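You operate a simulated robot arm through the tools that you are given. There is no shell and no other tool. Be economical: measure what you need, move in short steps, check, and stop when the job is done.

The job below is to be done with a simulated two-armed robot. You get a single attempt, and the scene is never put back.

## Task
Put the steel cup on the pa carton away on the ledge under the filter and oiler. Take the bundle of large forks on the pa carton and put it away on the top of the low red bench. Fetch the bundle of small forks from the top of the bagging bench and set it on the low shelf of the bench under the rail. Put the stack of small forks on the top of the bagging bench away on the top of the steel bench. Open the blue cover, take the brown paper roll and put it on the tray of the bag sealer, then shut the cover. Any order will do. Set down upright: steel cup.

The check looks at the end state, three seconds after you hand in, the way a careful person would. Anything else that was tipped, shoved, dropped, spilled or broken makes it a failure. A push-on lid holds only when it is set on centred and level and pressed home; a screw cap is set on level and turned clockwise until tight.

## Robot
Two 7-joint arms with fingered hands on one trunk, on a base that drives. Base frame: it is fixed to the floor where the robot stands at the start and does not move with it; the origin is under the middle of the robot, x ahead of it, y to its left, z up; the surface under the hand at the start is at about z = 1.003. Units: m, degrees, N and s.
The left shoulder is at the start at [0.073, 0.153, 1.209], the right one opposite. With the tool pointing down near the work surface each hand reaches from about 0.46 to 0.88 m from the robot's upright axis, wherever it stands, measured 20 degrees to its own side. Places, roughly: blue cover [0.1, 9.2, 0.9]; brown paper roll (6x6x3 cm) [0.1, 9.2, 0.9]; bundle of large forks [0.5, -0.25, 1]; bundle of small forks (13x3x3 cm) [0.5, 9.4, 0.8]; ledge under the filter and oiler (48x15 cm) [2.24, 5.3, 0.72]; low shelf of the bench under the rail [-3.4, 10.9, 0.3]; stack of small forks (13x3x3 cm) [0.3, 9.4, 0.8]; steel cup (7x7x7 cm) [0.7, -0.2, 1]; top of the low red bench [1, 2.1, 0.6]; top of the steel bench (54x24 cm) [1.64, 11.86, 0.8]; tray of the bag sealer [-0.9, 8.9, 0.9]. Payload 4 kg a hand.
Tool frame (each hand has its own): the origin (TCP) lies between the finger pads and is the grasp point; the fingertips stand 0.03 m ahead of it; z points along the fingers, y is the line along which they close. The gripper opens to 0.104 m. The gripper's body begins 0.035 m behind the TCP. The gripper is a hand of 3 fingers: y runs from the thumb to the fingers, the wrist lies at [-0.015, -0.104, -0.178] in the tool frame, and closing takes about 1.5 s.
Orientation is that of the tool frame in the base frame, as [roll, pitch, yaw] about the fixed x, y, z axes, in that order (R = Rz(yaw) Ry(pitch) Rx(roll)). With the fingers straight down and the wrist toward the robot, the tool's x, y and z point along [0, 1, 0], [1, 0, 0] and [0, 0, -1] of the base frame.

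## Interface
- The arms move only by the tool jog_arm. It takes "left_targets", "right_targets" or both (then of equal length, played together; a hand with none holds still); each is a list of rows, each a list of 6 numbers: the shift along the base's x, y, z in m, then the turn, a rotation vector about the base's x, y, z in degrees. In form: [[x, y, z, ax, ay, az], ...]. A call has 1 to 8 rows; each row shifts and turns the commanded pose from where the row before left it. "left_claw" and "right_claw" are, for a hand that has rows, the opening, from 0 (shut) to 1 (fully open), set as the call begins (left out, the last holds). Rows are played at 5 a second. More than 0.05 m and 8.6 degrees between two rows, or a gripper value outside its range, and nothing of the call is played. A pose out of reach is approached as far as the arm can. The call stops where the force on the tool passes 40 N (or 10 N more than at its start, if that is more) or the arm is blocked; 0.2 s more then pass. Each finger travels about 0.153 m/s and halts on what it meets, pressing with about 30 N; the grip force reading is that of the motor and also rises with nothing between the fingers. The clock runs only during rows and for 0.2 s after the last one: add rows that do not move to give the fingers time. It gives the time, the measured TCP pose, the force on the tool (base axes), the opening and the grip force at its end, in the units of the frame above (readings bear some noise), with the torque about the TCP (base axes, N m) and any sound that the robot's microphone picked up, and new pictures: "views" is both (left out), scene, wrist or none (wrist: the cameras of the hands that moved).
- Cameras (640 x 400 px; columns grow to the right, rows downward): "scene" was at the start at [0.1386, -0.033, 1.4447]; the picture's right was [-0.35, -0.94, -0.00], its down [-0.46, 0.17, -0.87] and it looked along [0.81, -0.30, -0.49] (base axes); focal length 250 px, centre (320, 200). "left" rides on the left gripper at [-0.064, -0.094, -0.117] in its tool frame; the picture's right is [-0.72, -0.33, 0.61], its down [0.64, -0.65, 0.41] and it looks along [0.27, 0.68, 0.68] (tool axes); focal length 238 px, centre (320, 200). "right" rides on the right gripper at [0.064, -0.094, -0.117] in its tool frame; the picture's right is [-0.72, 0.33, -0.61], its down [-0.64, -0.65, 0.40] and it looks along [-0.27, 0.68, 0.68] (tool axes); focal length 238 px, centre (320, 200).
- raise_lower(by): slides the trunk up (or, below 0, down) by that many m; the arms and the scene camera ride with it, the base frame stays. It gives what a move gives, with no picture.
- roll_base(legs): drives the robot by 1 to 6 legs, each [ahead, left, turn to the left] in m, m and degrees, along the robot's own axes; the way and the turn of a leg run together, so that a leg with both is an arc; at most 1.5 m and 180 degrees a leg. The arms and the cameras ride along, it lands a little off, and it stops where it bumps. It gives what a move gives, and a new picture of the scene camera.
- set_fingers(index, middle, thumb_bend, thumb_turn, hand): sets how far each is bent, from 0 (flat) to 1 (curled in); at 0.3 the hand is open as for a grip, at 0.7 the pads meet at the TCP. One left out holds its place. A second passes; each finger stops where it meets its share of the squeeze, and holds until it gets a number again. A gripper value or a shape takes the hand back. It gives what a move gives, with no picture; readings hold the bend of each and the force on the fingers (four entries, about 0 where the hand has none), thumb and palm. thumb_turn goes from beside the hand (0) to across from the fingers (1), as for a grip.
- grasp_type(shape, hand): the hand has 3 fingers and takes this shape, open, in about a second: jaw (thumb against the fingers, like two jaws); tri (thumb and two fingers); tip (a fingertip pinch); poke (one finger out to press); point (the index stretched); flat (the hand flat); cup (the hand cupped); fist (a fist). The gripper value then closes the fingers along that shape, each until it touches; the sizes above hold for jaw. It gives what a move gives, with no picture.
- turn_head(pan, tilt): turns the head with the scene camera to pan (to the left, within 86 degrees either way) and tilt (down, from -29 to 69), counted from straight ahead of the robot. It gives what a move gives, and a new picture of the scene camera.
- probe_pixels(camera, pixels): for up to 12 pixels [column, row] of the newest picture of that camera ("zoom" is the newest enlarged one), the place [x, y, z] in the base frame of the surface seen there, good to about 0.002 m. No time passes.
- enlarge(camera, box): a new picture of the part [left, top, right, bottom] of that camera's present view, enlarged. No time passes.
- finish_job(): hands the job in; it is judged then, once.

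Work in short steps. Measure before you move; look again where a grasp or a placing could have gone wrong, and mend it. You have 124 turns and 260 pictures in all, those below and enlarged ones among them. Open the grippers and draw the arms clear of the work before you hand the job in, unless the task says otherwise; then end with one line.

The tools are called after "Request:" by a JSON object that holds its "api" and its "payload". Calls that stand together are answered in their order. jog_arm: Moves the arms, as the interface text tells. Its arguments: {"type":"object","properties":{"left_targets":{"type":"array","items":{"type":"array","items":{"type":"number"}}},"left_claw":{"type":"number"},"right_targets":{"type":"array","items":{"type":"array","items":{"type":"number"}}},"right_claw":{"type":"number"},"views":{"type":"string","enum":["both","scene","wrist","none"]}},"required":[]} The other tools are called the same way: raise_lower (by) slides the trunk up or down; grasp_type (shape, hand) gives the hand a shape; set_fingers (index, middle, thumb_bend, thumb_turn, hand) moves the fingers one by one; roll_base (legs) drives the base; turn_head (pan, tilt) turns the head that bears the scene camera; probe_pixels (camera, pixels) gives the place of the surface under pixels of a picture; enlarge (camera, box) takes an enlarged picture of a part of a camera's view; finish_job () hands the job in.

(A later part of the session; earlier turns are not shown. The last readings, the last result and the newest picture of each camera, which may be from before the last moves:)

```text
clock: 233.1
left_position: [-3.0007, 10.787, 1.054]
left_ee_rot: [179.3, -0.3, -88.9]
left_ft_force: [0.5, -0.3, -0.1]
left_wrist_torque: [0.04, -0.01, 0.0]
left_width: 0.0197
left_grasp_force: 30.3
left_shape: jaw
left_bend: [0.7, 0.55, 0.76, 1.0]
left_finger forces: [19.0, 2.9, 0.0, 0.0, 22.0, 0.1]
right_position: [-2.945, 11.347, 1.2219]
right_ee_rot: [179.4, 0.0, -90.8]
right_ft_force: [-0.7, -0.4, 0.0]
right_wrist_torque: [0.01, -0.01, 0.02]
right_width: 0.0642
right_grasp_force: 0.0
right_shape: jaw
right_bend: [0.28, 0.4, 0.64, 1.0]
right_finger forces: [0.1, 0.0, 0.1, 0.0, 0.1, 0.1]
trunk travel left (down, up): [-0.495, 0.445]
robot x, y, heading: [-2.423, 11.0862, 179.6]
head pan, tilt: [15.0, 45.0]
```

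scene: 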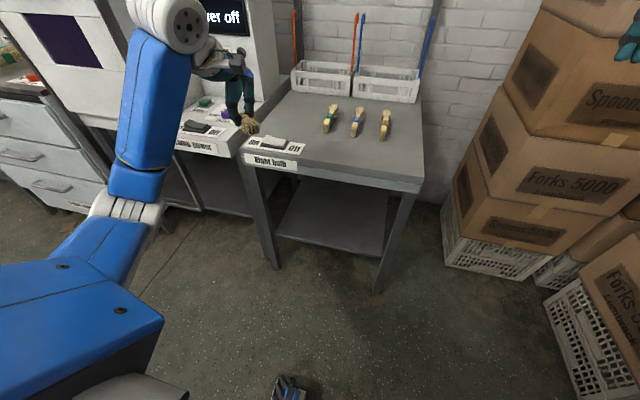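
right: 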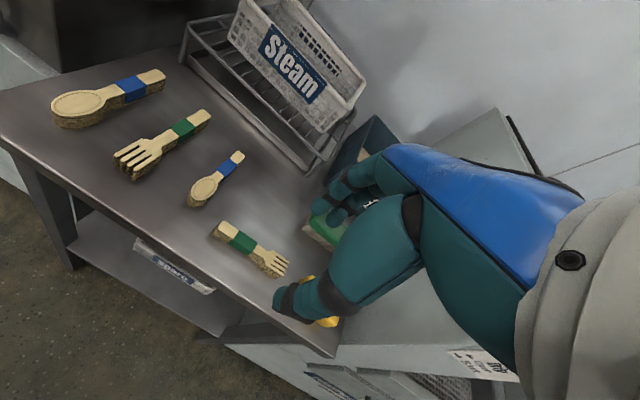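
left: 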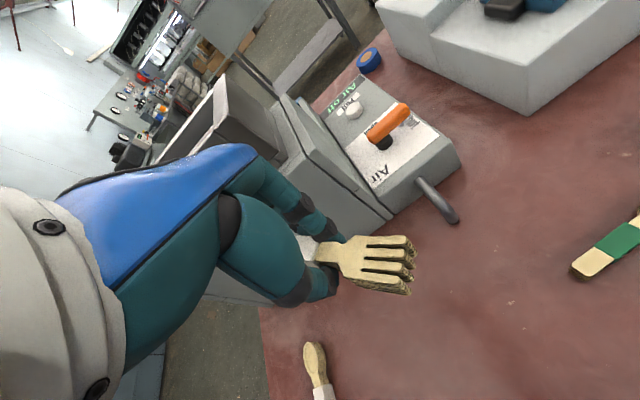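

Probing the lamp-power unit corner, shelf and apron near the hand's path.

Request:
{"api": "probe_pixels", "payload": {"camera": "scene", "pixels": [[200, 150], [235, 155], [280, 165], [400, 190], [280, 230], [330, 250], [375, 255], [330, 225], [270, 265], [245, 165], [300, 210]]}}

Request:
{"api": "raise_lower", "payload": {"by": -0.4}}

Request:
{"api": "turn_head", "payload": {"pan": 10, "tilt": 35}}

```text
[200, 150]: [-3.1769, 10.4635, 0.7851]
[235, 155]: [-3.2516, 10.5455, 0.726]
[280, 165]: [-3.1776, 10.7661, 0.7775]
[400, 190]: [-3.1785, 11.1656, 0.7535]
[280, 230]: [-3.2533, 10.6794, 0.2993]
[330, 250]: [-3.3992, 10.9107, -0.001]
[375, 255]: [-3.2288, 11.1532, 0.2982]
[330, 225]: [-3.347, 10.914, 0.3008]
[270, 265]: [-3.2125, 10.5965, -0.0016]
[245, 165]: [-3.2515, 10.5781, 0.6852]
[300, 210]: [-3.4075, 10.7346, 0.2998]
```

```text
clock: 236.9
left_position: [-3.0026, 10.7865, 0.6546]
left_ee_rot: [179.2, -0.3, -88.9]
left_ft_force: [-0.8, -0.5, -0.7]
left_wrist_torque: [-0.01, -0.03, 0.01]
left_width: 0.0199
left_grasp_force: 29.6
left_shape: jaw
left_bend: [0.7, 0.55, 0.76, 1.0]
left_finger forces: [19.2, 2.9, 0.1, 0.1, 22.1, 0.1]
right_position: [-2.9446, 11.3464, 0.8226]
right_ee_rot: [179.4, 0.1, -90.7]
right_ft_force: [0.3, 0.2, -0.7]
right_wrist_torque: [-0.01, -0.04, 0.04]
right_width: 0.0638
right_grasp_force: 0.2
right_shape: jaw
right_bend: [0.28, 0.4, 0.64, 1.0]
right_finger forces: [0.0, 0.0, 0.0, 0.1, 0.1, 0.0]
trunk travel left (down, up): [-0.095, 0.845]
robot x, y, heading: [-2.4222, 11.0885, 179.6]
head pan, tilt: [15.0, 45.0]
```

```text
clock: 237.6
left_position: [-3.0001, 10.7856, 0.6531]
left_ee_rot: [179.2, -0.4, -89.0]
left_ft_force: [0.3, 0.7, -0.6]
left_wrist_torque: [-0.01, -0.01, 0.02]
left_width: 0.0198
left_grasp_force: 29.2
left_shape: jaw
left_bend: [0.7, 0.55, 0.76, 1.0]
left_finger forces: [19.1, 2.8, 0.0, 0.0, 22.1, 0.0]
right_position: [-2.9445, 11.3451, 0.822]
right_ee_rot: [179.4, 0.2, -90.8]
right_ft_force: [0.6, -0.3, 0.5]
right_wrist_torque: [0.0, 0.01, 0.03]
right_width: 0.0642
right_grasp_force: 0.0
right_shape: jaw
right_bend: [0.28, 0.4, 0.64, 1.0]
right_finger forces: [0.0, 0.1, 0.0, 0.1, 0.0, 0.1]
trunk travel left (down, up): [-0.095, 0.845]
robot x, y, heading: [-2.4271, 11.0884, 179.9]
head pan, tilt: [10.0, 35.0]
```

scene: 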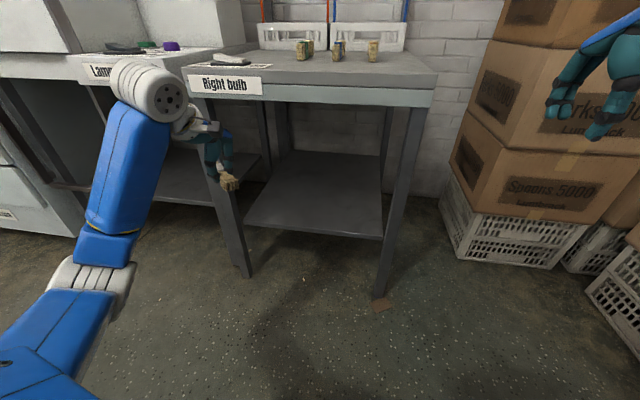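

Shelf clear (z 0.30, y 10.68–11.2). I lower the left arm outside the bench first, drifting to y≈10.85, then strafe slightly.

Request:
{"api": "jog_arm", "payload": {"left_targets": [[0, 0.015, -0.045, 0, 0, 0], [0, 0.015, -0.045, 0, 0, 0], [0, 0.015, -0.045, 0, 0, 0], [0, 0.015, -0.045, 0, 0, 0], [0, 0, -0.045, 0, 0, 0], [0, 0, -0.02, 0, 0, 0]], "views": "both"}}

```text
clock: 239.0
left_position: [-3.0005, 10.8461, 0.4085]
left_ee_rot: [179.3, -0.4, -89.0]
left_ft_force: [0.5, 0.1, -0.4]
left_wrist_torque: [0.03, 0.02, 0.02]
left_width: 0.0196
left_grasp_force: 30.6
left_shape: jaw
left_bend: [0.7, 0.55, 0.76, 1.0]
left_finger forces: [19.0, 2.9, 0.0, 0.0, 22.0, 0.1]
right_position: [-2.9446, 11.3452, 0.8225]
right_ee_rot: [179.4, 0.1, -90.8]
right_ft_force: [0.3, -0.6, 0.5]
right_wrist_torque: [0.05, -0.02, -0.01]
right_width: 0.0643
right_grasp_force: 0.1
right_shape: jaw
right_bend: [0.28, 0.4, 0.64, 1.0]
right_finger forces: [0.0, 0.0, 0.0, 0.1, 0.0, 0.0]
trunk travel left (down, up): [-0.095, 0.845]
robot x, y, heading: [-2.4233, 11.0839, 179.4]
head pan, tilt: [10.0, 35.0]
```

scene: 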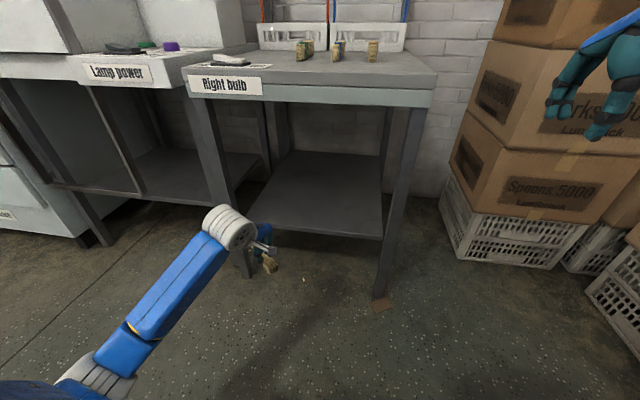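
left: 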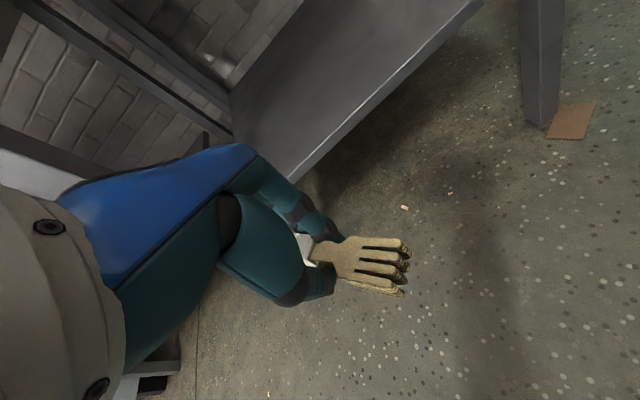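

Bundle hangs at ~0.38, above shelf level 0.30. Base: 0.15 ahead, 0.08 right; then check.

Request:
{"api": "roll_base", "payload": {"legs": [[0, -0.08, 0.3], [0.15, 0, 0]]}}

Request:
{"api": "enlarge", "payload": {"camera": "left", "box": [0, 0, 640, 400]}}

```text
clock: 241.1
left_position: [-3.1492, 10.9236, 0.4063]
left_ee_rot: [179.2, -0.2, -88.7]
left_ft_force: [0.1, 0.0, 0.1]
left_wrist_torque: [0.02, 0.01, 0.02]
left_width: 0.0197
left_grasp_force: 30.1
left_shape: jaw
left_bend: [0.7, 0.55, 0.76, 1.0]
left_finger forces: [19.0, 3.0, 0.0, 0.0, 22.0, 0.1]
right_position: [-3.0958, 11.4234, 0.8219]
right_ee_rot: [179.6, 0.2, -90.4]
right_ft_force: [-1.0, 0.2, -0.4]
right_wrist_torque: [0.01, -0.02, 0.05]
right_width: 0.0643
right_grasp_force: 0.0
right_shape: jaw
right_bend: [0.28, 0.4, 0.64, 1.0]
right_finger forces: [0.1, 0.1, 0.0, 0.1, 0.0, 0.0]
trunk travel left (down, up): [-0.095, 0.845]
robot x, y, heading: [-2.5726, 11.1652, -180.0]
head pan, tilt: [10.0, 35.0]
```

scene: 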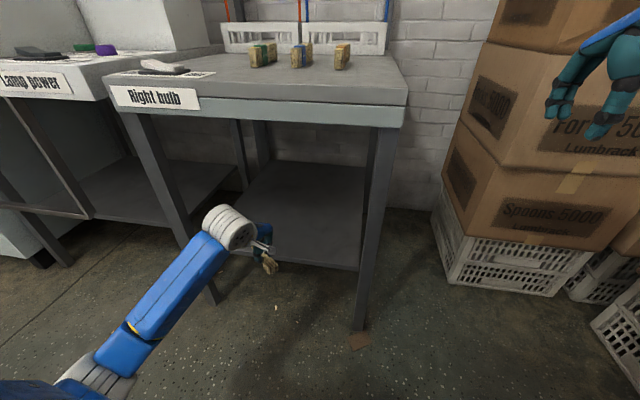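

```text
1.00 times, centred on (320, 200) of left (not enlarged: the box is as wide or as high as the picture)
```

zoom: 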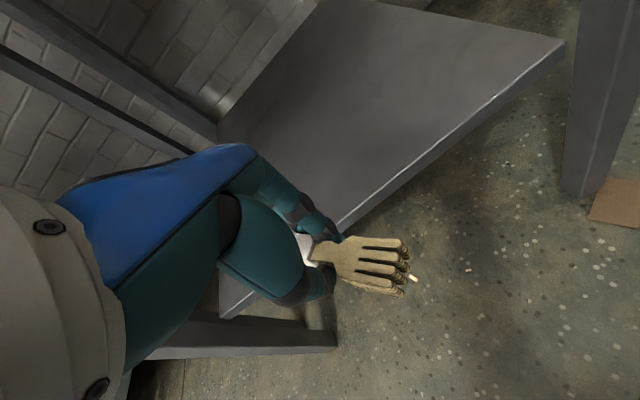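

Path is open between the legs. Reaching in 0.17 m at this height.

Request:
{"api": "jog_arm", "payload": {"left_targets": [[-0.043, 0, 0, 0, 0, 0], [-0.043, 0, 0, 0, 0, 0], [-0.043, 0, 0, 0, 0, 0], [-0.043, 0, 0, 0, 0, 0], [0, 0, 0, 0, 0, 0]], "views": "both"}}

```text
clock: 242.2
left_position: [-3.3189, 10.9245, 0.4084]
left_ee_rot: [179.2, -0.4, -88.8]
left_ft_force: [-0.3, -0.8, -0.3]
left_wrist_torque: [0.03, 0.02, 0.0]
left_width: 0.0197
left_grasp_force: 30.1
left_shape: jaw
left_bend: [0.7, 0.55, 0.76, 1.0]
left_finger forces: [18.9, 3.1, 0.0, 0.0, 22.1, 0.1]
right_position: [-3.0935, 11.4237, 0.8229]
right_ee_rot: [179.3, 0.1, -90.5]
right_ft_force: [0.3, -0.6, 0.7]
right_wrist_torque: [0.02, 0.03, 0.02]
right_width: 0.0643
right_grasp_force: 0.0
right_shape: jaw
right_bend: [0.28, 0.4, 0.64, 1.0]
right_finger forces: [0.1, 0.0, 0.0, 0.0, 0.0, 0.0]
trunk travel left (down, up): [-0.095, 0.845]
robot x, y, heading: [-2.5745, 11.1674, -180.0]
head pan, tilt: [10.0, 35.0]
```

scene: 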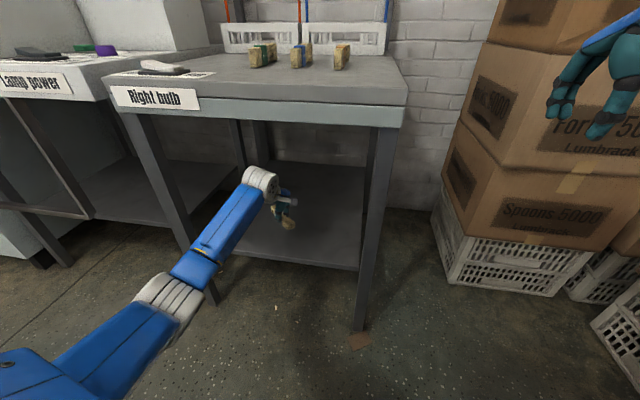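
left: 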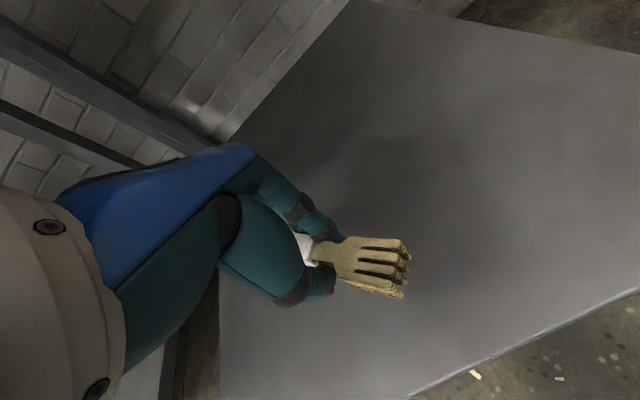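

Bundle is over the shelf, about 0.1 m inside. Lowering to just above, then by millimetres.

Request:
{"api": "jog_arm", "payload": {"left_targets": [[0, 0, -0.035, 0, 0, 0], [0, 0, -0.033, 0, 0, 0], [0, 0, -0.003, 0, 0, 0], [0, 0, -0.002, 0, 0, 0], [0, 0, -0.001, 0, 0, 0], [0, 0, 0, 0, 0, 0]], "views": "wrist"}}

```text
clock: 243.7
left_position: [-3.3187, 10.9243, 0.3343]
left_ee_rot: [179.3, -0.4, -88.7]
left_ft_force: [0.6, -0.9, -0.4]
left_wrist_torque: [0.0, 0.02, 0.0]
left_width: 0.0196
left_grasp_force: 30.1
left_shape: jaw
left_bend: [0.7, 0.55, 0.76, 1.0]
left_finger forces: [18.9, 3.1, 0.0, 0.1, 22.0, 0.1]
right_position: [-3.0924, 11.4237, 0.8229]
right_ee_rot: [179.4, 0.0, -90.4]
right_ft_force: [-0.6, 1.0, -0.7]
right_wrist_torque: [0.01, -0.04, -0.01]
right_width: 0.0642
right_grasp_force: 0.0
right_shape: jaw
right_bend: [0.28, 0.4, 0.64, 1.0]
right_finger forces: [0.0, 0.1, 0.0, 0.0, 0.0, 0.1]
trunk travel left (down, up): [-0.095, 0.845]
robot x, y, heading: [-2.5725, 11.1632, -180.1]
head pan, tilt: [10.0, 35.0]
```

left: 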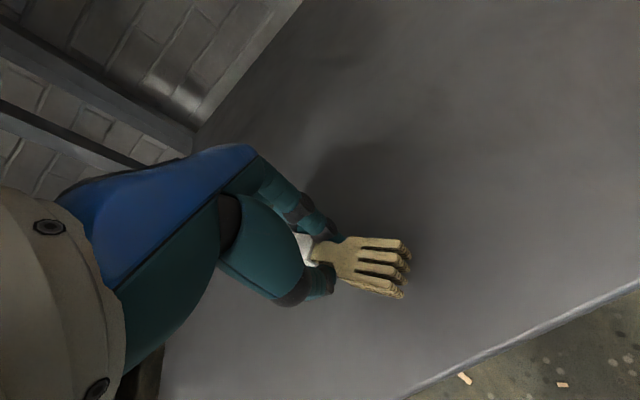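

No contact yet; continuing 1 mm per row.

Request:
{"api": "jog_arm", "payload": {"left_targets": [[0, 0, -0.001, 0, 0, 0], [0, 0, -0.001, 0, 0, 0], [0, 0, -0.001, 0, 0, 0], [0, 0, 0, 0, 0, 0]], "views": "none"}}

Request:
{"api": "jog_arm", "payload": {"left_targets": [[0, 0, -0.001, 0, 0, 0], [0, 0, -0.001, 0, 0, 0], [0, 0, 0, 0, 0, 0]], "views": "none"}}

```text
clock: 244.7
left_position: [-3.3196, 10.9239, 0.3319]
left_ee_rot: [179.1, -0.4, -88.7]
left_ft_force: [-0.1, 0.4, 3.1]
left_wrist_torque: [0.01, 0.03, 0.04]
left_width: 0.0198
left_grasp_force: 30.0
left_shape: jaw
left_bend: [0.7, 0.55, 0.76, 1.0]
left_finger forces: [19.5, 3.1, 0.1, 0.0, 22.3, 0.0]
right_position: [-3.0933, 11.4241, 0.8231]
right_ee_rot: [179.3, 0.2, -90.5]
right_ft_force: [0.2, 0.2, 0.0]
right_wrist_torque: [-0.02, 0.0, 0.01]
right_width: 0.0644
right_grasp_force: 0.1
right_shape: jaw
right_bend: [0.28, 0.4, 0.64, 1.0]
right_finger forces: [0.0, 0.1, 0.0, 0.1, 0.0, 0.0]
trunk travel left (down, up): [-0.095, 0.845]
robot x, y, heading: [-2.5715, 11.163, -180.0]
head pan, tilt: [10.0, 35.0]
```

```text
clock: 245.4
left_position: [-3.3196, 10.9236, 0.331]
left_ee_rot: [179.0, -0.4, -88.6]
left_ft_force: [0.6, -0.4, 8.6]
left_wrist_torque: [0.02, 0.01, 0.05]
left_width: 0.0198
left_grasp_force: 29.5
left_shape: jaw
left_bend: [0.7, 0.55, 0.76, 1.0]
left_finger forces: [20.4, 2.9, 0.0, 0.0, 23.9, 0.0]
right_position: [-3.0933, 11.4249, 0.8229]
right_ee_rot: [179.3, 0.1, -90.5]
right_ft_force: [0.0, -0.1, 1.0]
right_wrist_torque: [0.01, 0.02, -0.01]
right_width: 0.0642
right_grasp_force: 0.0
right_shape: jaw
right_bend: [0.28, 0.4, 0.64, 1.0]
right_finger forces: [0.1, 0.1, 0.0, 0.0, 0.0, 0.0]
trunk travel left (down, up): [-0.095, 0.845]
robot x, y, heading: [-2.5689, 11.1614, -179.9]
head pan, tilt: [10.0, 35.0]
```

Contact (8.6 N). Opening the left hand while easing up slightly.

Request:
{"api": "jog_arm", "payload": {"left_targets": [[0, 0, 0.001, 0, 0, 0], [0, 0, 0.001, 0, 0, 0], [0, 0, 0.001, 0, 0, 0], [0, 0, 0.002, 0, 0, 0], [0, 0, 0.004, 0, 0, 0], [0, 0, 0, 0, 0, 0]], "left_claw": 0.65, "views": "wrist"}}

```text
clock: 246.8
left_position: [-3.3202, 10.9226, 0.3378]
left_ee_rot: [179.2, -0.5, -88.7]
left_ft_force: [-1.3, -0.7, 0.1]
left_wrist_torque: [0.01, 0.0, 0.0]
left_width: 0.0674
left_grasp_force: 0.0
left_shape: jaw
left_bend: [0.28, 0.39, 0.62, 1.0]
left_finger forces: [0.0, 0.1, 0.1, 0.1, 0.1, 0.1]
right_position: [-3.0947, 11.4243, 0.8236]
right_ee_rot: [179.3, 0.2, -90.5]
right_ft_force: [-1.2, -0.8, 0.0]
right_wrist_torque: [0.02, 0.0, -0.05]
right_width: 0.0642
right_grasp_force: 0.0
right_shape: jaw
right_bend: [0.28, 0.4, 0.64, 1.0]
right_finger forces: [0.0, 0.1, 0.0, 0.0, 0.1, 0.0]
trunk travel left (down, up): [-0.095, 0.845]
robot x, y, heading: [-2.5711, 11.1679, -180.0]
head pan, tilt: [10.0, 35.0]
```

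left: 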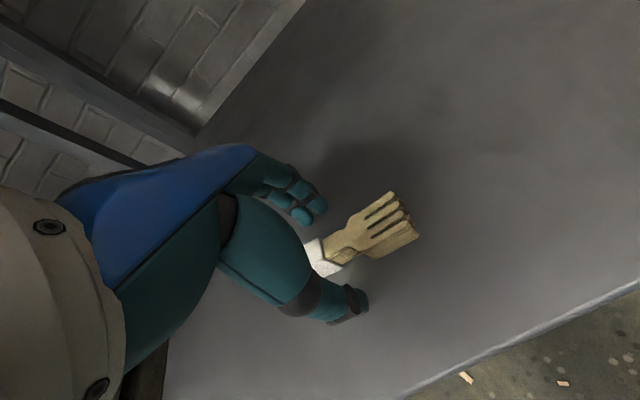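

Released and flat. Lifting 7 cm and drawing straight out.

Request:
{"api": "jog_arm", "payload": {"left_targets": [[0, 0, 0.03, 0, 0, 0], [0, 0, 0.04, 0, 0, 0], [0.045, 0, 0, 0, 0, 0], [0.045, 0, 0, 0, 0, 0], [0.045, 0, 0, 0, 0, 0], [0.045, 0, 0, 0, 0, 0]], "views": "wrist"}}

Request:
{"api": "roll_base", "payload": {"legs": [[-0.5, 0, 0]]}}

Request:
{"api": "enlarge", "payload": {"camera": "scene", "box": [160, 80, 480, 300]}}

```text
clock: 248.2
left_position: [-3.1388, 10.9238, 0.4084]
left_ee_rot: [179.2, -0.3, -88.7]
left_ft_force: [-0.3, 0.1, 0.2]
left_wrist_torque: [0.0, 0.01, 0.0]
left_width: 0.0674
left_grasp_force: 0.0
left_shape: jaw
left_bend: [0.28, 0.39, 0.62, 1.0]
left_finger forces: [0.0, 0.0, 0.0, 0.0, 0.0, 0.0]
right_position: [-3.093, 11.4236, 0.8227]
right_ee_rot: [179.3, 0.0, -90.4]
right_ft_force: [0.2, 0.0, -0.3]
right_wrist_torque: [0.01, -0.04, 0.0]
right_width: 0.0642
right_grasp_force: 0.0
right_shape: jaw
right_bend: [0.28, 0.4, 0.64, 1.0]
right_finger forces: [0.1, 0.0, 0.0, 0.0, 0.0, 0.1]
trunk travel left (down, up): [-0.095, 0.845]
robot x, y, heading: [-2.5741, 11.166, 179.9]
head pan, tilt: [10.0, 35.0]
```

left: 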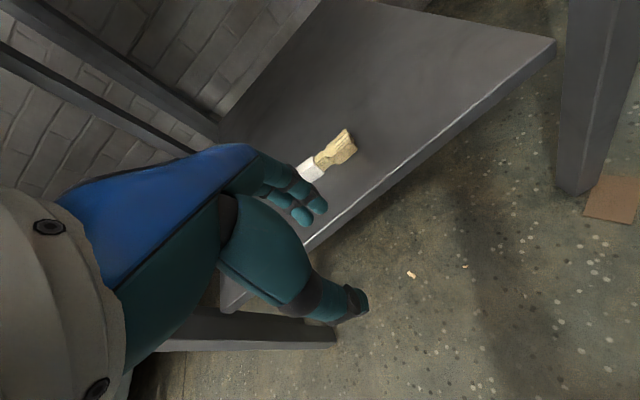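

```text
clock: 251.2
left_position: [-2.6407, 10.9236, 0.4076]
left_ee_rot: [178.9, -0.4, -88.7]
left_ft_force: [0.3, -0.6, -0.8]
left_wrist_torque: [0.01, -0.03, -0.05]
left_width: 0.0677
left_grasp_force: 0.1
left_shape: jaw
left_bend: [0.28, 0.39, 0.62, 1.0]
left_finger forces: [0.1, 0.0, 0.0, 0.0, 0.0, 0.0]
right_position: [-2.5931, 11.4245, 0.8225]
right_ee_rot: [179.3, 0.1, -90.6]
right_ft_force: [0.9, 0.0, 0.0]
right_wrist_torque: [0.03, 0.0, -0.01]
right_width: 0.0644
right_grasp_force: 0.1
right_shape: jaw
right_bend: [0.28, 0.4, 0.64, 1.0]
right_finger forces: [0.1, 0.1, 0.0, 0.0, 0.0, 0.1]
trunk travel left (down, up): [-0.095, 0.845]
robot x, y, heading: [-2.0742, 11.1626, 179.8]
head pan, tilt: [10.0, 35.0]
```

scene: 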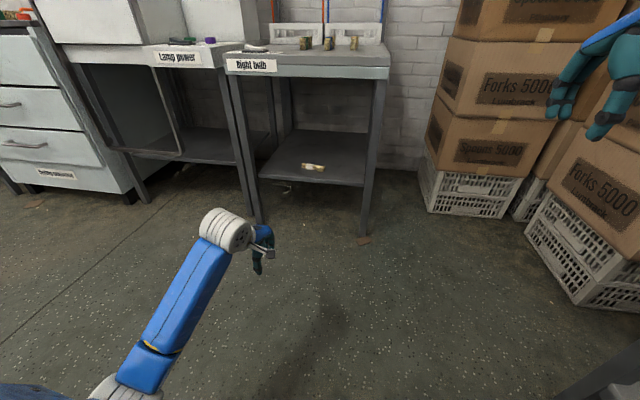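

```text
1.82 times, centred on (320, 190) of scene
```

zoom: 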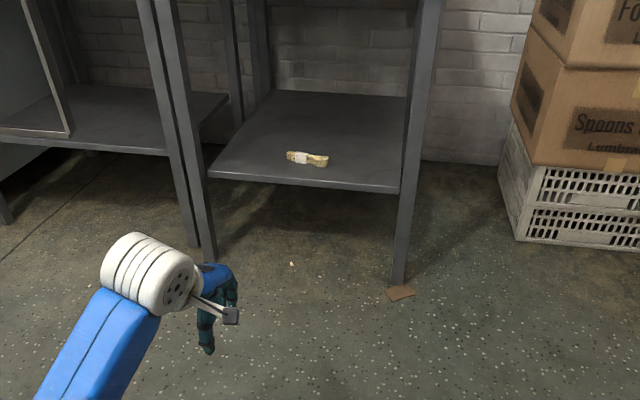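

The bundle lies fully on the low shelf. Now raise the trunk and left arm, and drive round the west end to the south side of the bagging bench.

Request:
{"api": "raise_lower", "payload": {"by": 0.4}}

Request:
{"api": "jog_arm", "payload": {"left_targets": [[0, 0, 0.045, 0, 0, 0], [0, 0, 0.045, 0, 0, 0], [0, 0, 0.045, 0, 0, 0], [0, 0, 0.045, 0, 0, 0], [0, 0, 0.045, 0, 0, 0], [0, 0, 0.045, 0, 0, 0]], "views": "none"}}

Request:
{"api": "roll_base", "payload": {"legs": [[0, 1.0, 0], [0, 0, -89.8]]}}

Request:
{"api": "turn_head", "payload": {"pan": -60, "tilt": 30}}

```text
clock: 255.0
left_position: [-2.6389, 10.9234, 0.809]
left_ee_rot: [179.0, -0.4, -88.9]
left_ft_force: [0.4, -0.6, -0.1]
left_wrist_torque: [-0.02, -0.01, 0.02]
left_width: 0.0674
left_grasp_force: 0.1
left_shape: jaw
left_bend: [0.28, 0.39, 0.62, 1.0]
left_finger forces: [0.0, 0.0, 0.0, 0.0, 0.1, 0.0]
right_position: [-2.5939, 11.4235, 1.2228]
right_ee_rot: [179.3, 0.1, -90.6]
right_ft_force: [-0.3, 0.1, -0.9]
right_wrist_torque: [-0.02, 0.0, 0.01]
right_width: 0.0642
right_grasp_force: 0.0
right_shape: jaw
right_bend: [0.28, 0.4, 0.64, 1.0]
right_finger forces: [0.0, 0.0, 0.1, 0.0, 0.0, 0.1]
trunk travel left (down, up): [-0.495, 0.445]
robot x, y, heading: [-2.0705, 11.1643, 180.0]
head pan, tilt: [10.0, 35.0]
```

```text
clock: 256.4
left_position: [-2.6397, 10.9227, 1.0793]
left_ee_rot: [179.1, -0.3, -88.8]
left_ft_force: [0.1, 0.1, 0.0]
left_wrist_torque: [-0.02, -0.03, -0.01]
left_width: 0.0672
left_grasp_force: 0.1
left_shape: jaw
left_bend: [0.28, 0.39, 0.62, 1.0]
left_finger forces: [0.0, 0.0, 0.0, 0.0, 0.1, 0.0]
right_position: [-2.5922, 11.4258, 1.2236]
right_ee_rot: [179.2, 0.1, -90.5]
right_ft_force: [0.1, 0.0, -0.3]
right_wrist_torque: [-0.01, 0.03, -0.03]
right_width: 0.0642
right_grasp_force: 0.1
right_shape: jaw
right_bend: [0.28, 0.4, 0.64, 1.0]
right_finger forces: [0.0, 0.0, 0.0, 0.0, 0.0, 0.0]
trunk travel left (down, up): [-0.495, 0.445]
robot x, y, heading: [-2.0734, 11.1636, 180.1]
head pan, tilt: [10.0, 35.0]
```

```text
clock: 265.4
left_position: [-2.3239, 10.7153, 1.0779]
left_ee_rot: [179.1, -0.3, -177.1]
left_ft_force: [0.1, 0.1, 0.3]
left_wrist_torque: [0.04, 0.0, 0.04]
left_width: 0.0673
left_grasp_force: 0.0
left_shape: jaw
left_bend: [0.28, 0.39, 0.62, 1.0]
left_finger forces: [0.1, 0.0, 0.0, 0.0, 0.0, 0.0]
right_position: [-1.8225, 10.6829, 1.2243]
right_ee_rot: [179.3, 0.1, -178.9]
right_ft_force: [0.6, -0.4, -0.4]
right_wrist_torque: [0.01, -0.02, 0.01]
right_width: 0.0643
right_grasp_force: 0.1
right_shape: jaw
right_bend: [0.28, 0.4, 0.64, 1.0]
right_finger forces: [0.0, 0.0, 0.0, 0.0, 0.0, 0.0]
trunk travel left (down, up): [-0.495, 0.445]
robot x, y, heading: [-2.062, 10.1562, 91.8]
head pan, tilt: [10.0, 35.0]
```

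scene: 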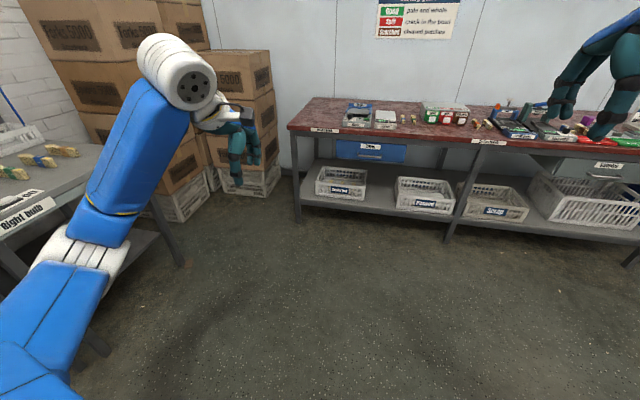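

```text
clock: 266.9
left_position: [-2.3234, 10.7118, 1.0797]
left_ee_rot: [179.0, -0.3, -177.1]
left_ft_force: [0.2, 0.0, 0.9]
left_wrist_torque: [0.01, 0.0, 0.01]
left_width: 0.0677
left_grasp_force: 0.2
left_shape: jaw
left_bend: [0.28, 0.39, 0.62, 1.0]
left_finger forces: [0.0, 0.0, 0.0, 0.0, 0.0, 0.1]
right_position: [-1.8217, 10.6801, 1.2241]
right_ee_rot: [179.1, 0.1, -178.9]
right_ft_force: [0.8, -0.3, -0.4]
right_wrist_torque: [0.04, -0.03, -0.02]
right_width: 0.0642
right_grasp_force: 0.1
right_shape: jaw
right_bend: [0.28, 0.4, 0.64, 1.0]
right_finger forces: [0.1, 0.0, 0.1, 0.0, 0.0, 0.1]
trunk travel left (down, up): [-0.495, 0.445]
robot x, y, heading: [-2.0638, 10.1555, 91.6]
head pan, tilt: [-60.0, 30.0]
```

scene: 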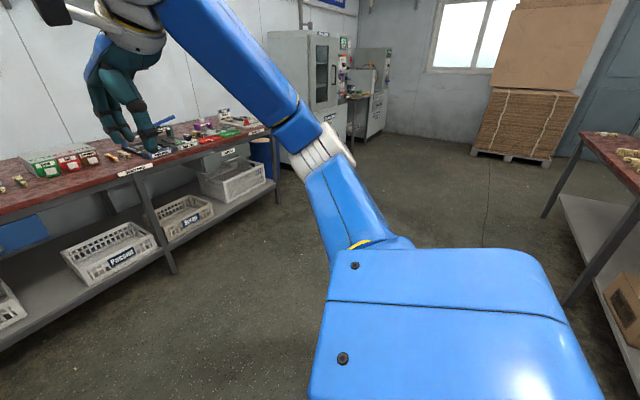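

Backing south along x≈-2.06 to look at the sealer from the west.

Request:
{"api": "roll_base", "payload": {"legs": [[-1.0, 0, -1.6]]}}

Request:
{"api": "turn_head", "payload": {"pan": -86, "tilt": 30}}

```text
clock: 272.1
left_position: [-2.2927, 9.7196, 1.0794]
left_ee_rot: [179.1, -0.2, -178.7]
left_ft_force: [0.0, 0.1, 0.3]
left_wrist_torque: [0.0, -0.04, 0.01]
left_width: 0.0672
left_grasp_force: 0.0
left_shape: jaw
left_bend: [0.28, 0.39, 0.62, 1.0]
left_finger forces: [0.0, 0.1, 0.0, 0.0, 0.1, 0.1]
right_position: [-1.7927, 9.6747, 1.2242]
right_ee_rot: [179.2, 0.0, 179.6]
right_ft_force: [-0.5, -0.4, 0.7]
right_wrist_torque: [0.04, 0.0, 0.01]
right_width: 0.0642
right_grasp_force: 0.1
right_shape: jaw
right_bend: [0.28, 0.4, 0.64, 1.0]
right_finger forces: [0.1, 0.0, 0.0, 0.0, 0.0, 0.0]
trunk travel left (down, up): [-0.495, 0.445]
robot x, y, heading: [-2.053, 9.1556, 90.3]
head pan, tilt: [-60.0, 30.0]
```

scene: 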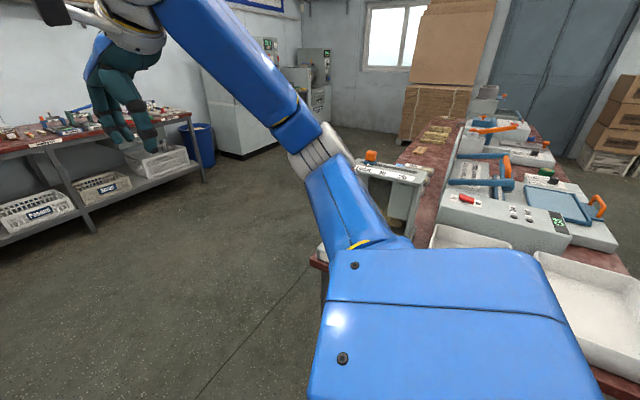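

```text
clock: 272.9
left_position: [-2.2929, 9.7187, 1.0811]
left_ee_rot: [178.9, -0.3, -178.7]
left_ft_force: [-0.3, -0.2, -0.3]
left_wrist_torque: [0.0, -0.02, 0.01]
left_width: 0.0672
left_grasp_force: 0.0
left_shape: jaw
left_bend: [0.28, 0.39, 0.62, 1.0]
left_finger forces: [0.1, 0.0, 0.0, 0.0, 0.0, 0.0]
right_position: [-1.791, 9.6711, 1.2249]
right_ee_rot: [179.1, 0.1, 179.5]
right_ft_force: [-0.1, 0.6, -1.0]
right_wrist_torque: [0.0, 0.0, 0.02]
right_width: 0.064
right_grasp_force: 0.0
right_shape: jaw
right_bend: [0.28, 0.4, 0.64, 1.0]
right_finger forces: [0.1, 0.0, 0.0, 0.0, 0.0, 0.1]
trunk travel left (down, up): [-0.495, 0.445]
robot x, y, heading: [-2.0507, 9.1572, 89.9]
head pan, tilt: [-85.9, 30.0]
```

scene: 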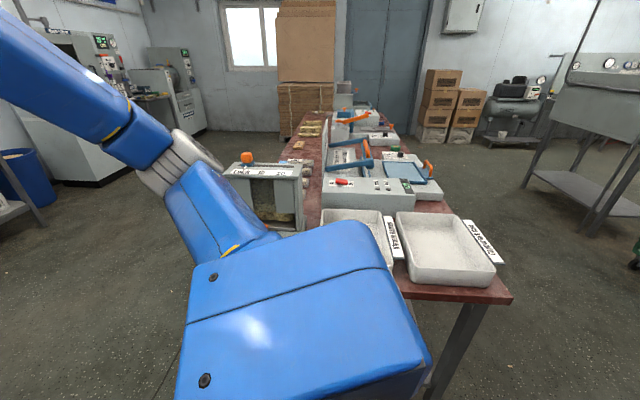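

The sealer with its blue tray is at (405,172). Zooming and probing it and the bench edges.

Request:
{"api": "enlarge", "payload": {"camera": "scene", "box": [280, 90, 520, 240]}}

Request:
{"api": "probe_pixels", "payload": {"camera": "zoom", "pixels": [[330, 220], [320, 195], [360, 245], [290, 235], [345, 190], [395, 210], [180, 245], [230, 160], [380, 300], [620, 370], [200, 180], [280, 270]]}}

```text
2.67 times, centred on (400, 165) of scene
```

zoom: 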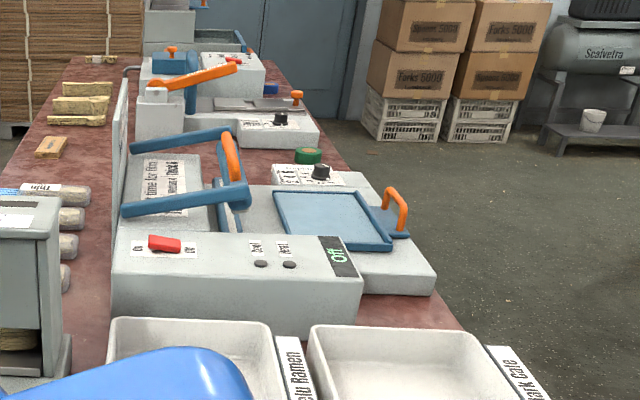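

```text
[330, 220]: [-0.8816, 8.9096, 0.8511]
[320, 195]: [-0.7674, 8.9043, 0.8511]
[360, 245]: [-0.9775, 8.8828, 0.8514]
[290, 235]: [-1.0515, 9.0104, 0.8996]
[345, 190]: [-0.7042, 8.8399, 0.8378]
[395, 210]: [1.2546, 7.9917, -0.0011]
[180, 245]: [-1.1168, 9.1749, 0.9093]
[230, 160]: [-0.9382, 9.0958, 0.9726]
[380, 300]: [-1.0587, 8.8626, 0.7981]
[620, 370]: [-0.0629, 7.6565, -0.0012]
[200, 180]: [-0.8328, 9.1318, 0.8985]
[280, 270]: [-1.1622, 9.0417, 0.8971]
```

The tray centre is about (-0.88,8.90,0.851). I raise the trunk 0.2 and drive to the south side in front of the blue-cover machine.

Request:
{"api": "raise_lower", "payload": {"by": 0.2}}

Request:
{"api": "roll_base", "payload": {"legs": [[-1.0, 0, 0], [0, -1.1, 0], [0, -1.0, 0]]}}

Request:
{"api": "turn_head", "payload": {"pan": 0, "tilt": 45}}

Request:
{"api": "enlarge", "payload": {"camera": "scene", "box": [200, 60, 440, 210]}}

```text
clock: 275.1
left_position: [-2.2919, 9.718, 1.2805]
left_ee_rot: [178.9, -0.3, -178.7]
left_ft_force: [0.7, 0.6, -0.3]
left_wrist_torque: [-0.01, 0.0, 0.0]
left_width: 0.0673
left_grasp_force: 0.1
left_shape: jaw
left_bend: [0.28, 0.39, 0.62, 1.0]
left_finger forces: [0.0, 0.0, 0.1, 0.0, 0.0, 0.1]
right_position: [-1.7911, 9.6727, 1.4247]
right_ee_rot: [179.1, 0.1, 179.7]
right_ft_force: [-0.3, 0.2, 0.0]
right_wrist_torque: [-0.03, 0.0, -0.01]
right_width: 0.0642
right_grasp_force: 0.1
right_shape: jaw
right_bend: [0.28, 0.4, 0.64, 1.0]
right_finger forces: [0.1, 0.1, 0.1, 0.0, 0.0, 0.1]
trunk travel left (down, up): [-0.695, 0.245]
robot x, y, heading: [-2.0489, 9.16, 90.0]
head pan, tilt: [-85.9, 30.0]
```

```text
clock: 290.4
left_position: [-0.1943, 8.7225, 1.2797]
left_ee_rot: [178.9, -0.3, -177.7]
left_ft_force: [-0.1, -0.6, 1.2]
left_wrist_torque: [0.03, -0.03, 0.01]
left_width: 0.0673
left_grasp_force: 0.0
left_shape: jaw
left_bend: [0.28, 0.39, 0.62, 1.0]
left_finger forces: [0.0, 0.1, 0.1, 0.0, 0.0, 0.0]
right_position: [0.3063, 8.6848, 1.4255]
right_ee_rot: [179.1, 0.1, -179.4]
right_ft_force: [-1.2, 0.6, 0.3]
right_wrist_torque: [0.01, -0.01, -0.03]
right_width: 0.0639
right_grasp_force: 0.0
right_shape: jaw
right_bend: [0.28, 0.4, 0.64, 1.0]
right_finger forces: [0.1, 0.0, 0.0, 0.0, 0.0, 0.0]
trunk travel left (down, up): [-0.695, 0.245]
robot x, y, heading: [0.0595, 8.1618, 91.1]
head pan, tilt: [-85.9, 30.0]
```

scene: 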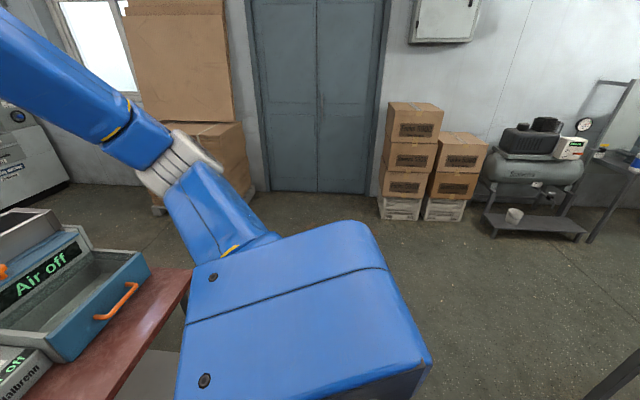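

```text
clock: 292.0
left_position: [-0.1932, 8.7197, 1.2818]
left_ee_rot: [178.7, -0.3, -177.7]
left_ft_force: [-0.7, -0.8, 0.0]
left_wrist_torque: [0.0, 0.01, 0.01]
left_width: 0.0674
left_grasp_force: 0.0
left_shape: jaw
left_bend: [0.28, 0.39, 0.62, 1.0]
left_finger forces: [0.1, 0.0, 0.0, 0.0, 0.1, 0.0]
right_position: [0.3085, 8.6819, 1.4259]
right_ee_rot: [179.0, 0.1, -179.5]
right_ft_force: [0.4, -0.9, 0.2]
right_wrist_torque: [-0.02, -0.05, 0.0]
right_width: 0.0644
right_grasp_force: 0.0
right_shape: jaw
right_bend: [0.28, 0.4, 0.64, 1.0]
right_finger forces: [0.1, 0.1, 0.0, 0.0, 0.0, 0.1]
trunk travel left (down, up): [-0.695, 0.245]
robot x, y, heading: [0.0632, 8.1636, 91.0]
head pan, tilt: [0.0, 45.0]
```

scene: 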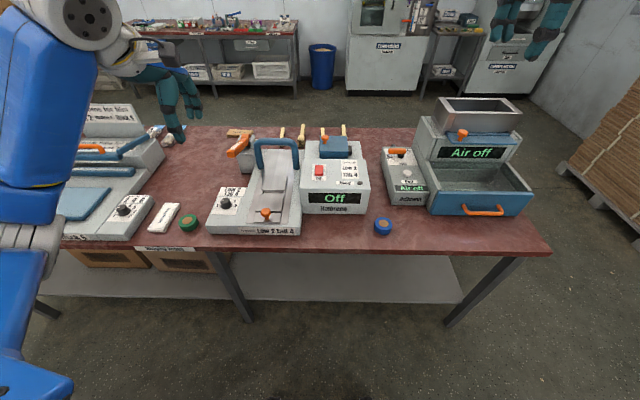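

```text
2.67 times, centred on (320, 135) of scene
```

zoom: 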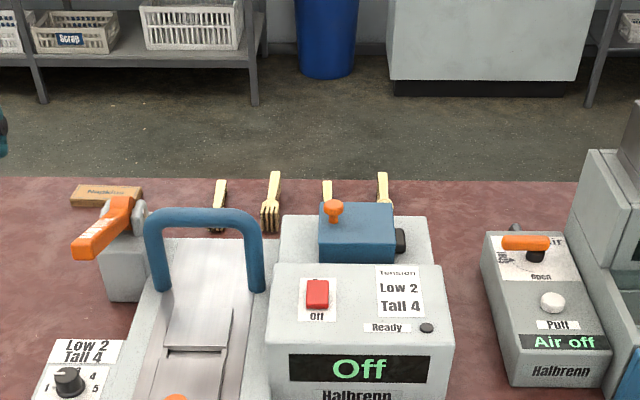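

The cover's orange knob is at its west end, the black hinge at the east. Probing cover, knob, machine and bench edges, and looking down at my own base.

Request:
{"api": "probe_pixels", "payload": {"camera": "zoom", "pixels": [[334, 205], [334, 218], [360, 210], [325, 235], [390, 230], [390, 210], [402, 240], [355, 250], [300, 240], [370, 270], [200, 228], [420, 225]]}}

Request:
{"api": "probe_pixels", "payload": {"camera": "scene", "pixels": [[350, 252], [350, 300], [230, 300], [480, 300], [350, 130]]}}

Request:
{"api": "turn_head", "payload": {"pan": 0, "tilt": 69}}

Request:
{"api": "probe_pixels", "payload": {"camera": "scene", "pixels": [[290, 270], [350, 270], [280, 250], [320, 290], [320, 310], [360, 255]]}}

```text
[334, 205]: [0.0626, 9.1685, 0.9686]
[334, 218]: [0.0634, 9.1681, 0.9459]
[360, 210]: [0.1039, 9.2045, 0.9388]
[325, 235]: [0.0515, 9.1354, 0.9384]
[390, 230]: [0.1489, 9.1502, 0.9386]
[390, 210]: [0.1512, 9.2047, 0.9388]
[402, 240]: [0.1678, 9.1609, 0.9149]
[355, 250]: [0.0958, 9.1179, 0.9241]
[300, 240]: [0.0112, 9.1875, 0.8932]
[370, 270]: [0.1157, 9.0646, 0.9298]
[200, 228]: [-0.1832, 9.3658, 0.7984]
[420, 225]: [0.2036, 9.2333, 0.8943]
```

```text
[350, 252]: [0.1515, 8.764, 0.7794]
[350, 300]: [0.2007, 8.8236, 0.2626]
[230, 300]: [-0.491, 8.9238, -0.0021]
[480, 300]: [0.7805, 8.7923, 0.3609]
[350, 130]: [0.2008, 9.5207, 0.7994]
```

```text
clock: 292.9
left_position: [-0.1935, 8.7207, 1.2811]
left_ee_rot: [178.9, -0.3, -177.8]
left_ft_force: [0.1, -0.1, 0.1]
left_wrist_torque: [0.01, -0.01, 0.01]
left_width: 0.0675
left_grasp_force: 0.0
left_shape: jaw
left_bend: [0.28, 0.39, 0.62, 1.0]
left_finger forces: [0.0, 0.1, 0.1, 0.0, 0.0, 0.0]
right_position: [0.309, 8.6826, 1.4262]
right_ee_rot: [179.0, 0.1, -179.5]
right_ft_force: [-0.3, 0.6, -0.1]
right_wrist_torque: [0.0, 0.0, 0.0]
right_width: 0.0642
right_grasp_force: 0.0
right_shape: jaw
right_bend: [0.28, 0.4, 0.64, 1.0]
right_finger forces: [0.0, 0.0, 0.0, 0.1, 0.1, 0.0]
trunk travel left (down, up): [-0.695, 0.245]
robot x, y, heading: [0.0572, 8.1634, 91.4]
head pan, tilt: [0.0, 68.8]
```

scene: 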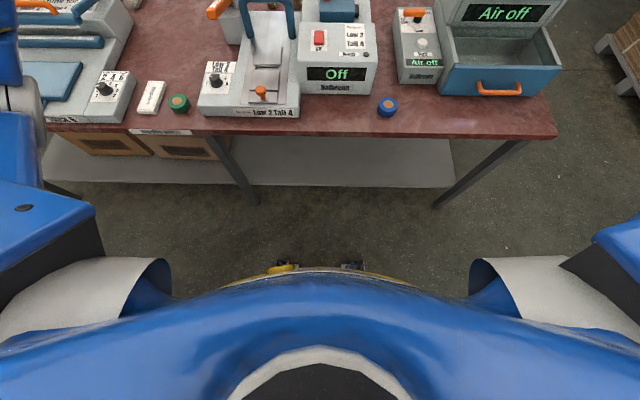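

```text
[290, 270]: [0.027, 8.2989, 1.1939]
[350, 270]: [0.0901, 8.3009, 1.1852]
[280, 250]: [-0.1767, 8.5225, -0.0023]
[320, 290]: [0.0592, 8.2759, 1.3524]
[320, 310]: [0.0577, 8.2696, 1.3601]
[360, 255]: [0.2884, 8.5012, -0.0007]
```

From the south I can stand at y≈8.42 (bench edge 8.764, base front ≈0.33). The right hand will pinch the knob (0.063,9.168,0.957) and swing it over toward +x. Positioning the base and trunk.

Request:
{"api": "roll_base", "payload": {"legs": [[0.12, 0.17, -1.4], [0.13, 0, 0]]}}

Request:
{"api": "raise_lower", "payload": {"by": -0.12}}

Request:
{"api": "turn_head", "payload": {"pan": -12, "tilt": 40}}

Request:
{"api": "enlarge", "payload": {"camera": "scene", "box": [220, 110, 420, 240]}}

```text
clock: 295.4
left_position: [-0.3473, 8.9767, 1.2835]
left_ee_rot: [178.6, -0.4, -179.0]
left_ft_force: [1.0, 0.2, 0.3]
left_wrist_torque: [0.01, -0.01, 0.0]
left_width: 0.0675
left_grasp_force: 0.1
left_shape: jaw
left_bend: [0.28, 0.39, 0.62, 1.0]
left_finger forces: [0.1, 0.1, 0.1, 0.0, 0.0, 0.1]
right_position: [0.1523, 8.9269, 1.4282]
right_ee_rot: [178.8, 0.0, 179.2]
right_ft_force: [0.0, -0.9, 0.1]
right_wrist_torque: [0.0, -0.02, -0.01]
right_width: 0.0644
right_grasp_force: 0.0
right_shape: jaw
right_bend: [0.28, 0.4, 0.64, 1.0]
right_finger forces: [0.1, 0.1, 0.0, 0.1, 0.0, 0.1]
trunk travel left (down, up): [-0.695, 0.245]
robot x, y, heading: [-0.1079, 8.4178, 89.7]
head pan, tilt: [0.0, 68.8]
```

scene: 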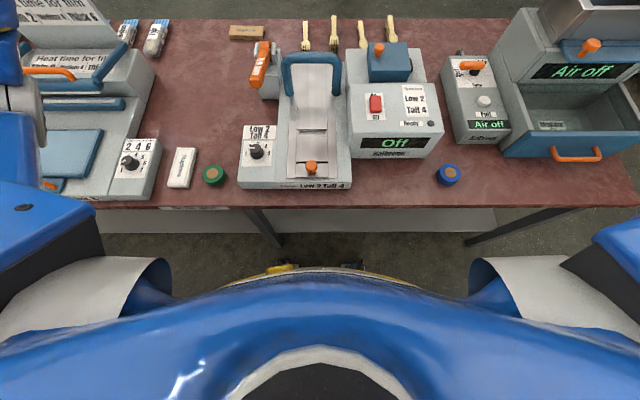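

```text
clock: 296.9
left_position: [-0.3485, 8.9793, 1.1615]
left_ee_rot: [178.8, -0.3, -179.0]
left_ft_force: [-0.4, -0.8, -0.6]
left_wrist_torque: [0.01, 0.01, -0.05]
left_width: 0.0671
left_grasp_force: 0.0
left_shape: jaw
left_bend: [0.28, 0.39, 0.62, 1.0]
left_finger forces: [0.0, 0.0, 0.1, 0.0, 0.0, 0.0]
right_position: [0.1507, 8.9291, 1.3066]
right_ee_rot: [178.9, 0.1, 179.2]
right_ft_force: [-0.5, -0.2, 0.2]
right_wrist_torque: [0.05, 0.02, 0.04]
right_width: 0.0643
right_grasp_force: 0.0
right_shape: jaw
right_bend: [0.28, 0.4, 0.64, 1.0]
right_finger forces: [0.0, 0.1, 0.1, 0.0, 0.1, 0.1]
trunk travel left (down, up): [-0.575, 0.365]
robot x, y, heading: [-0.1094, 8.4145, 89.7]
head pan, tilt: [0.0, 68.8]
```

```text
clock: 297.9
left_position: [-0.3494, 8.9776, 1.1614]
left_ee_rot: [178.7, -0.3, -178.9]
left_ft_force: [0.5, 0.5, -0.2]
left_wrist_torque: [-0.02, 0.03, 0.0]
left_width: 0.0675
left_grasp_force: 0.1
left_shape: jaw
left_bend: [0.28, 0.39, 0.62, 1.0]
left_finger forces: [0.0, 0.0, 0.1, 0.0, 0.0, 0.0]
right_position: [0.15, 8.929, 1.3058]
right_ee_rot: [178.8, 0.1, 179.2]
right_ft_force: [0.2, -0.1, -0.3]
right_wrist_torque: [0.02, -0.02, 0.02]
right_width: 0.0643
right_grasp_force: 0.1
right_shape: jaw
right_bend: [0.28, 0.4, 0.64, 1.0]
right_finger forces: [0.1, 0.1, 0.0, 0.0, 0.1, 0.0]
trunk travel left (down, up): [-0.575, 0.365]
robot x, y, heading: [-0.116, 8.4191, 89.8]
head pan, tilt: [-12.0, 40.0]
```

scene: 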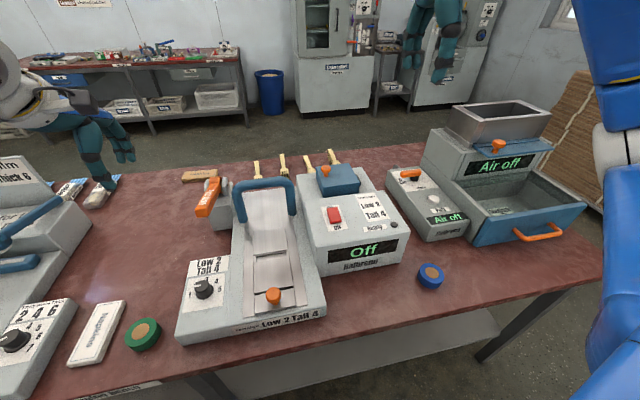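

```text
3.08 times, centred on (320, 175) of scene
```

zoom: 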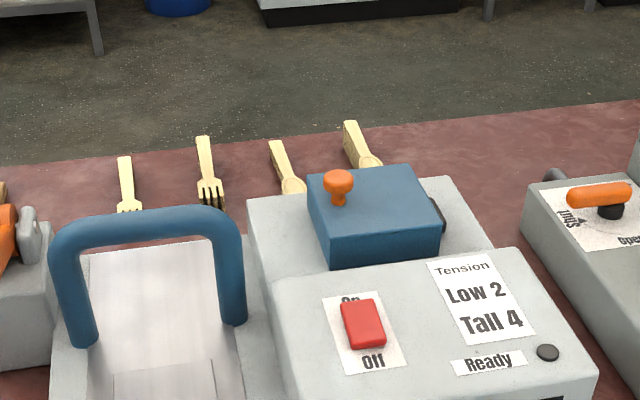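

Clear view of the mushroom-shaped knob; measuring its head and stem.

Request:
{"api": "probe_pixels", "payload": {"camera": "zoom", "pixels": [[338, 172], [338, 184], [324, 181], [352, 181], [339, 200], [325, 205], [312, 185], [445, 215], [375, 175], [380, 240], [230, 215], [210, 250]]}}

```text
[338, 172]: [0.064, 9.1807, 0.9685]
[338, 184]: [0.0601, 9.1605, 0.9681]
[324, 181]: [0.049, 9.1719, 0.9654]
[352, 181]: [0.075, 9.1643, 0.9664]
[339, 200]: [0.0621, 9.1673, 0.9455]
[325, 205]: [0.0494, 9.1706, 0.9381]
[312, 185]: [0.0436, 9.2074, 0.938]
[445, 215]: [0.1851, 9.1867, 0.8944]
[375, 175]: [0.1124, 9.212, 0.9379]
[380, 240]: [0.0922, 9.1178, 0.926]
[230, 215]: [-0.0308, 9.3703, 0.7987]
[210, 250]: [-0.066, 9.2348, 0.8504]
```

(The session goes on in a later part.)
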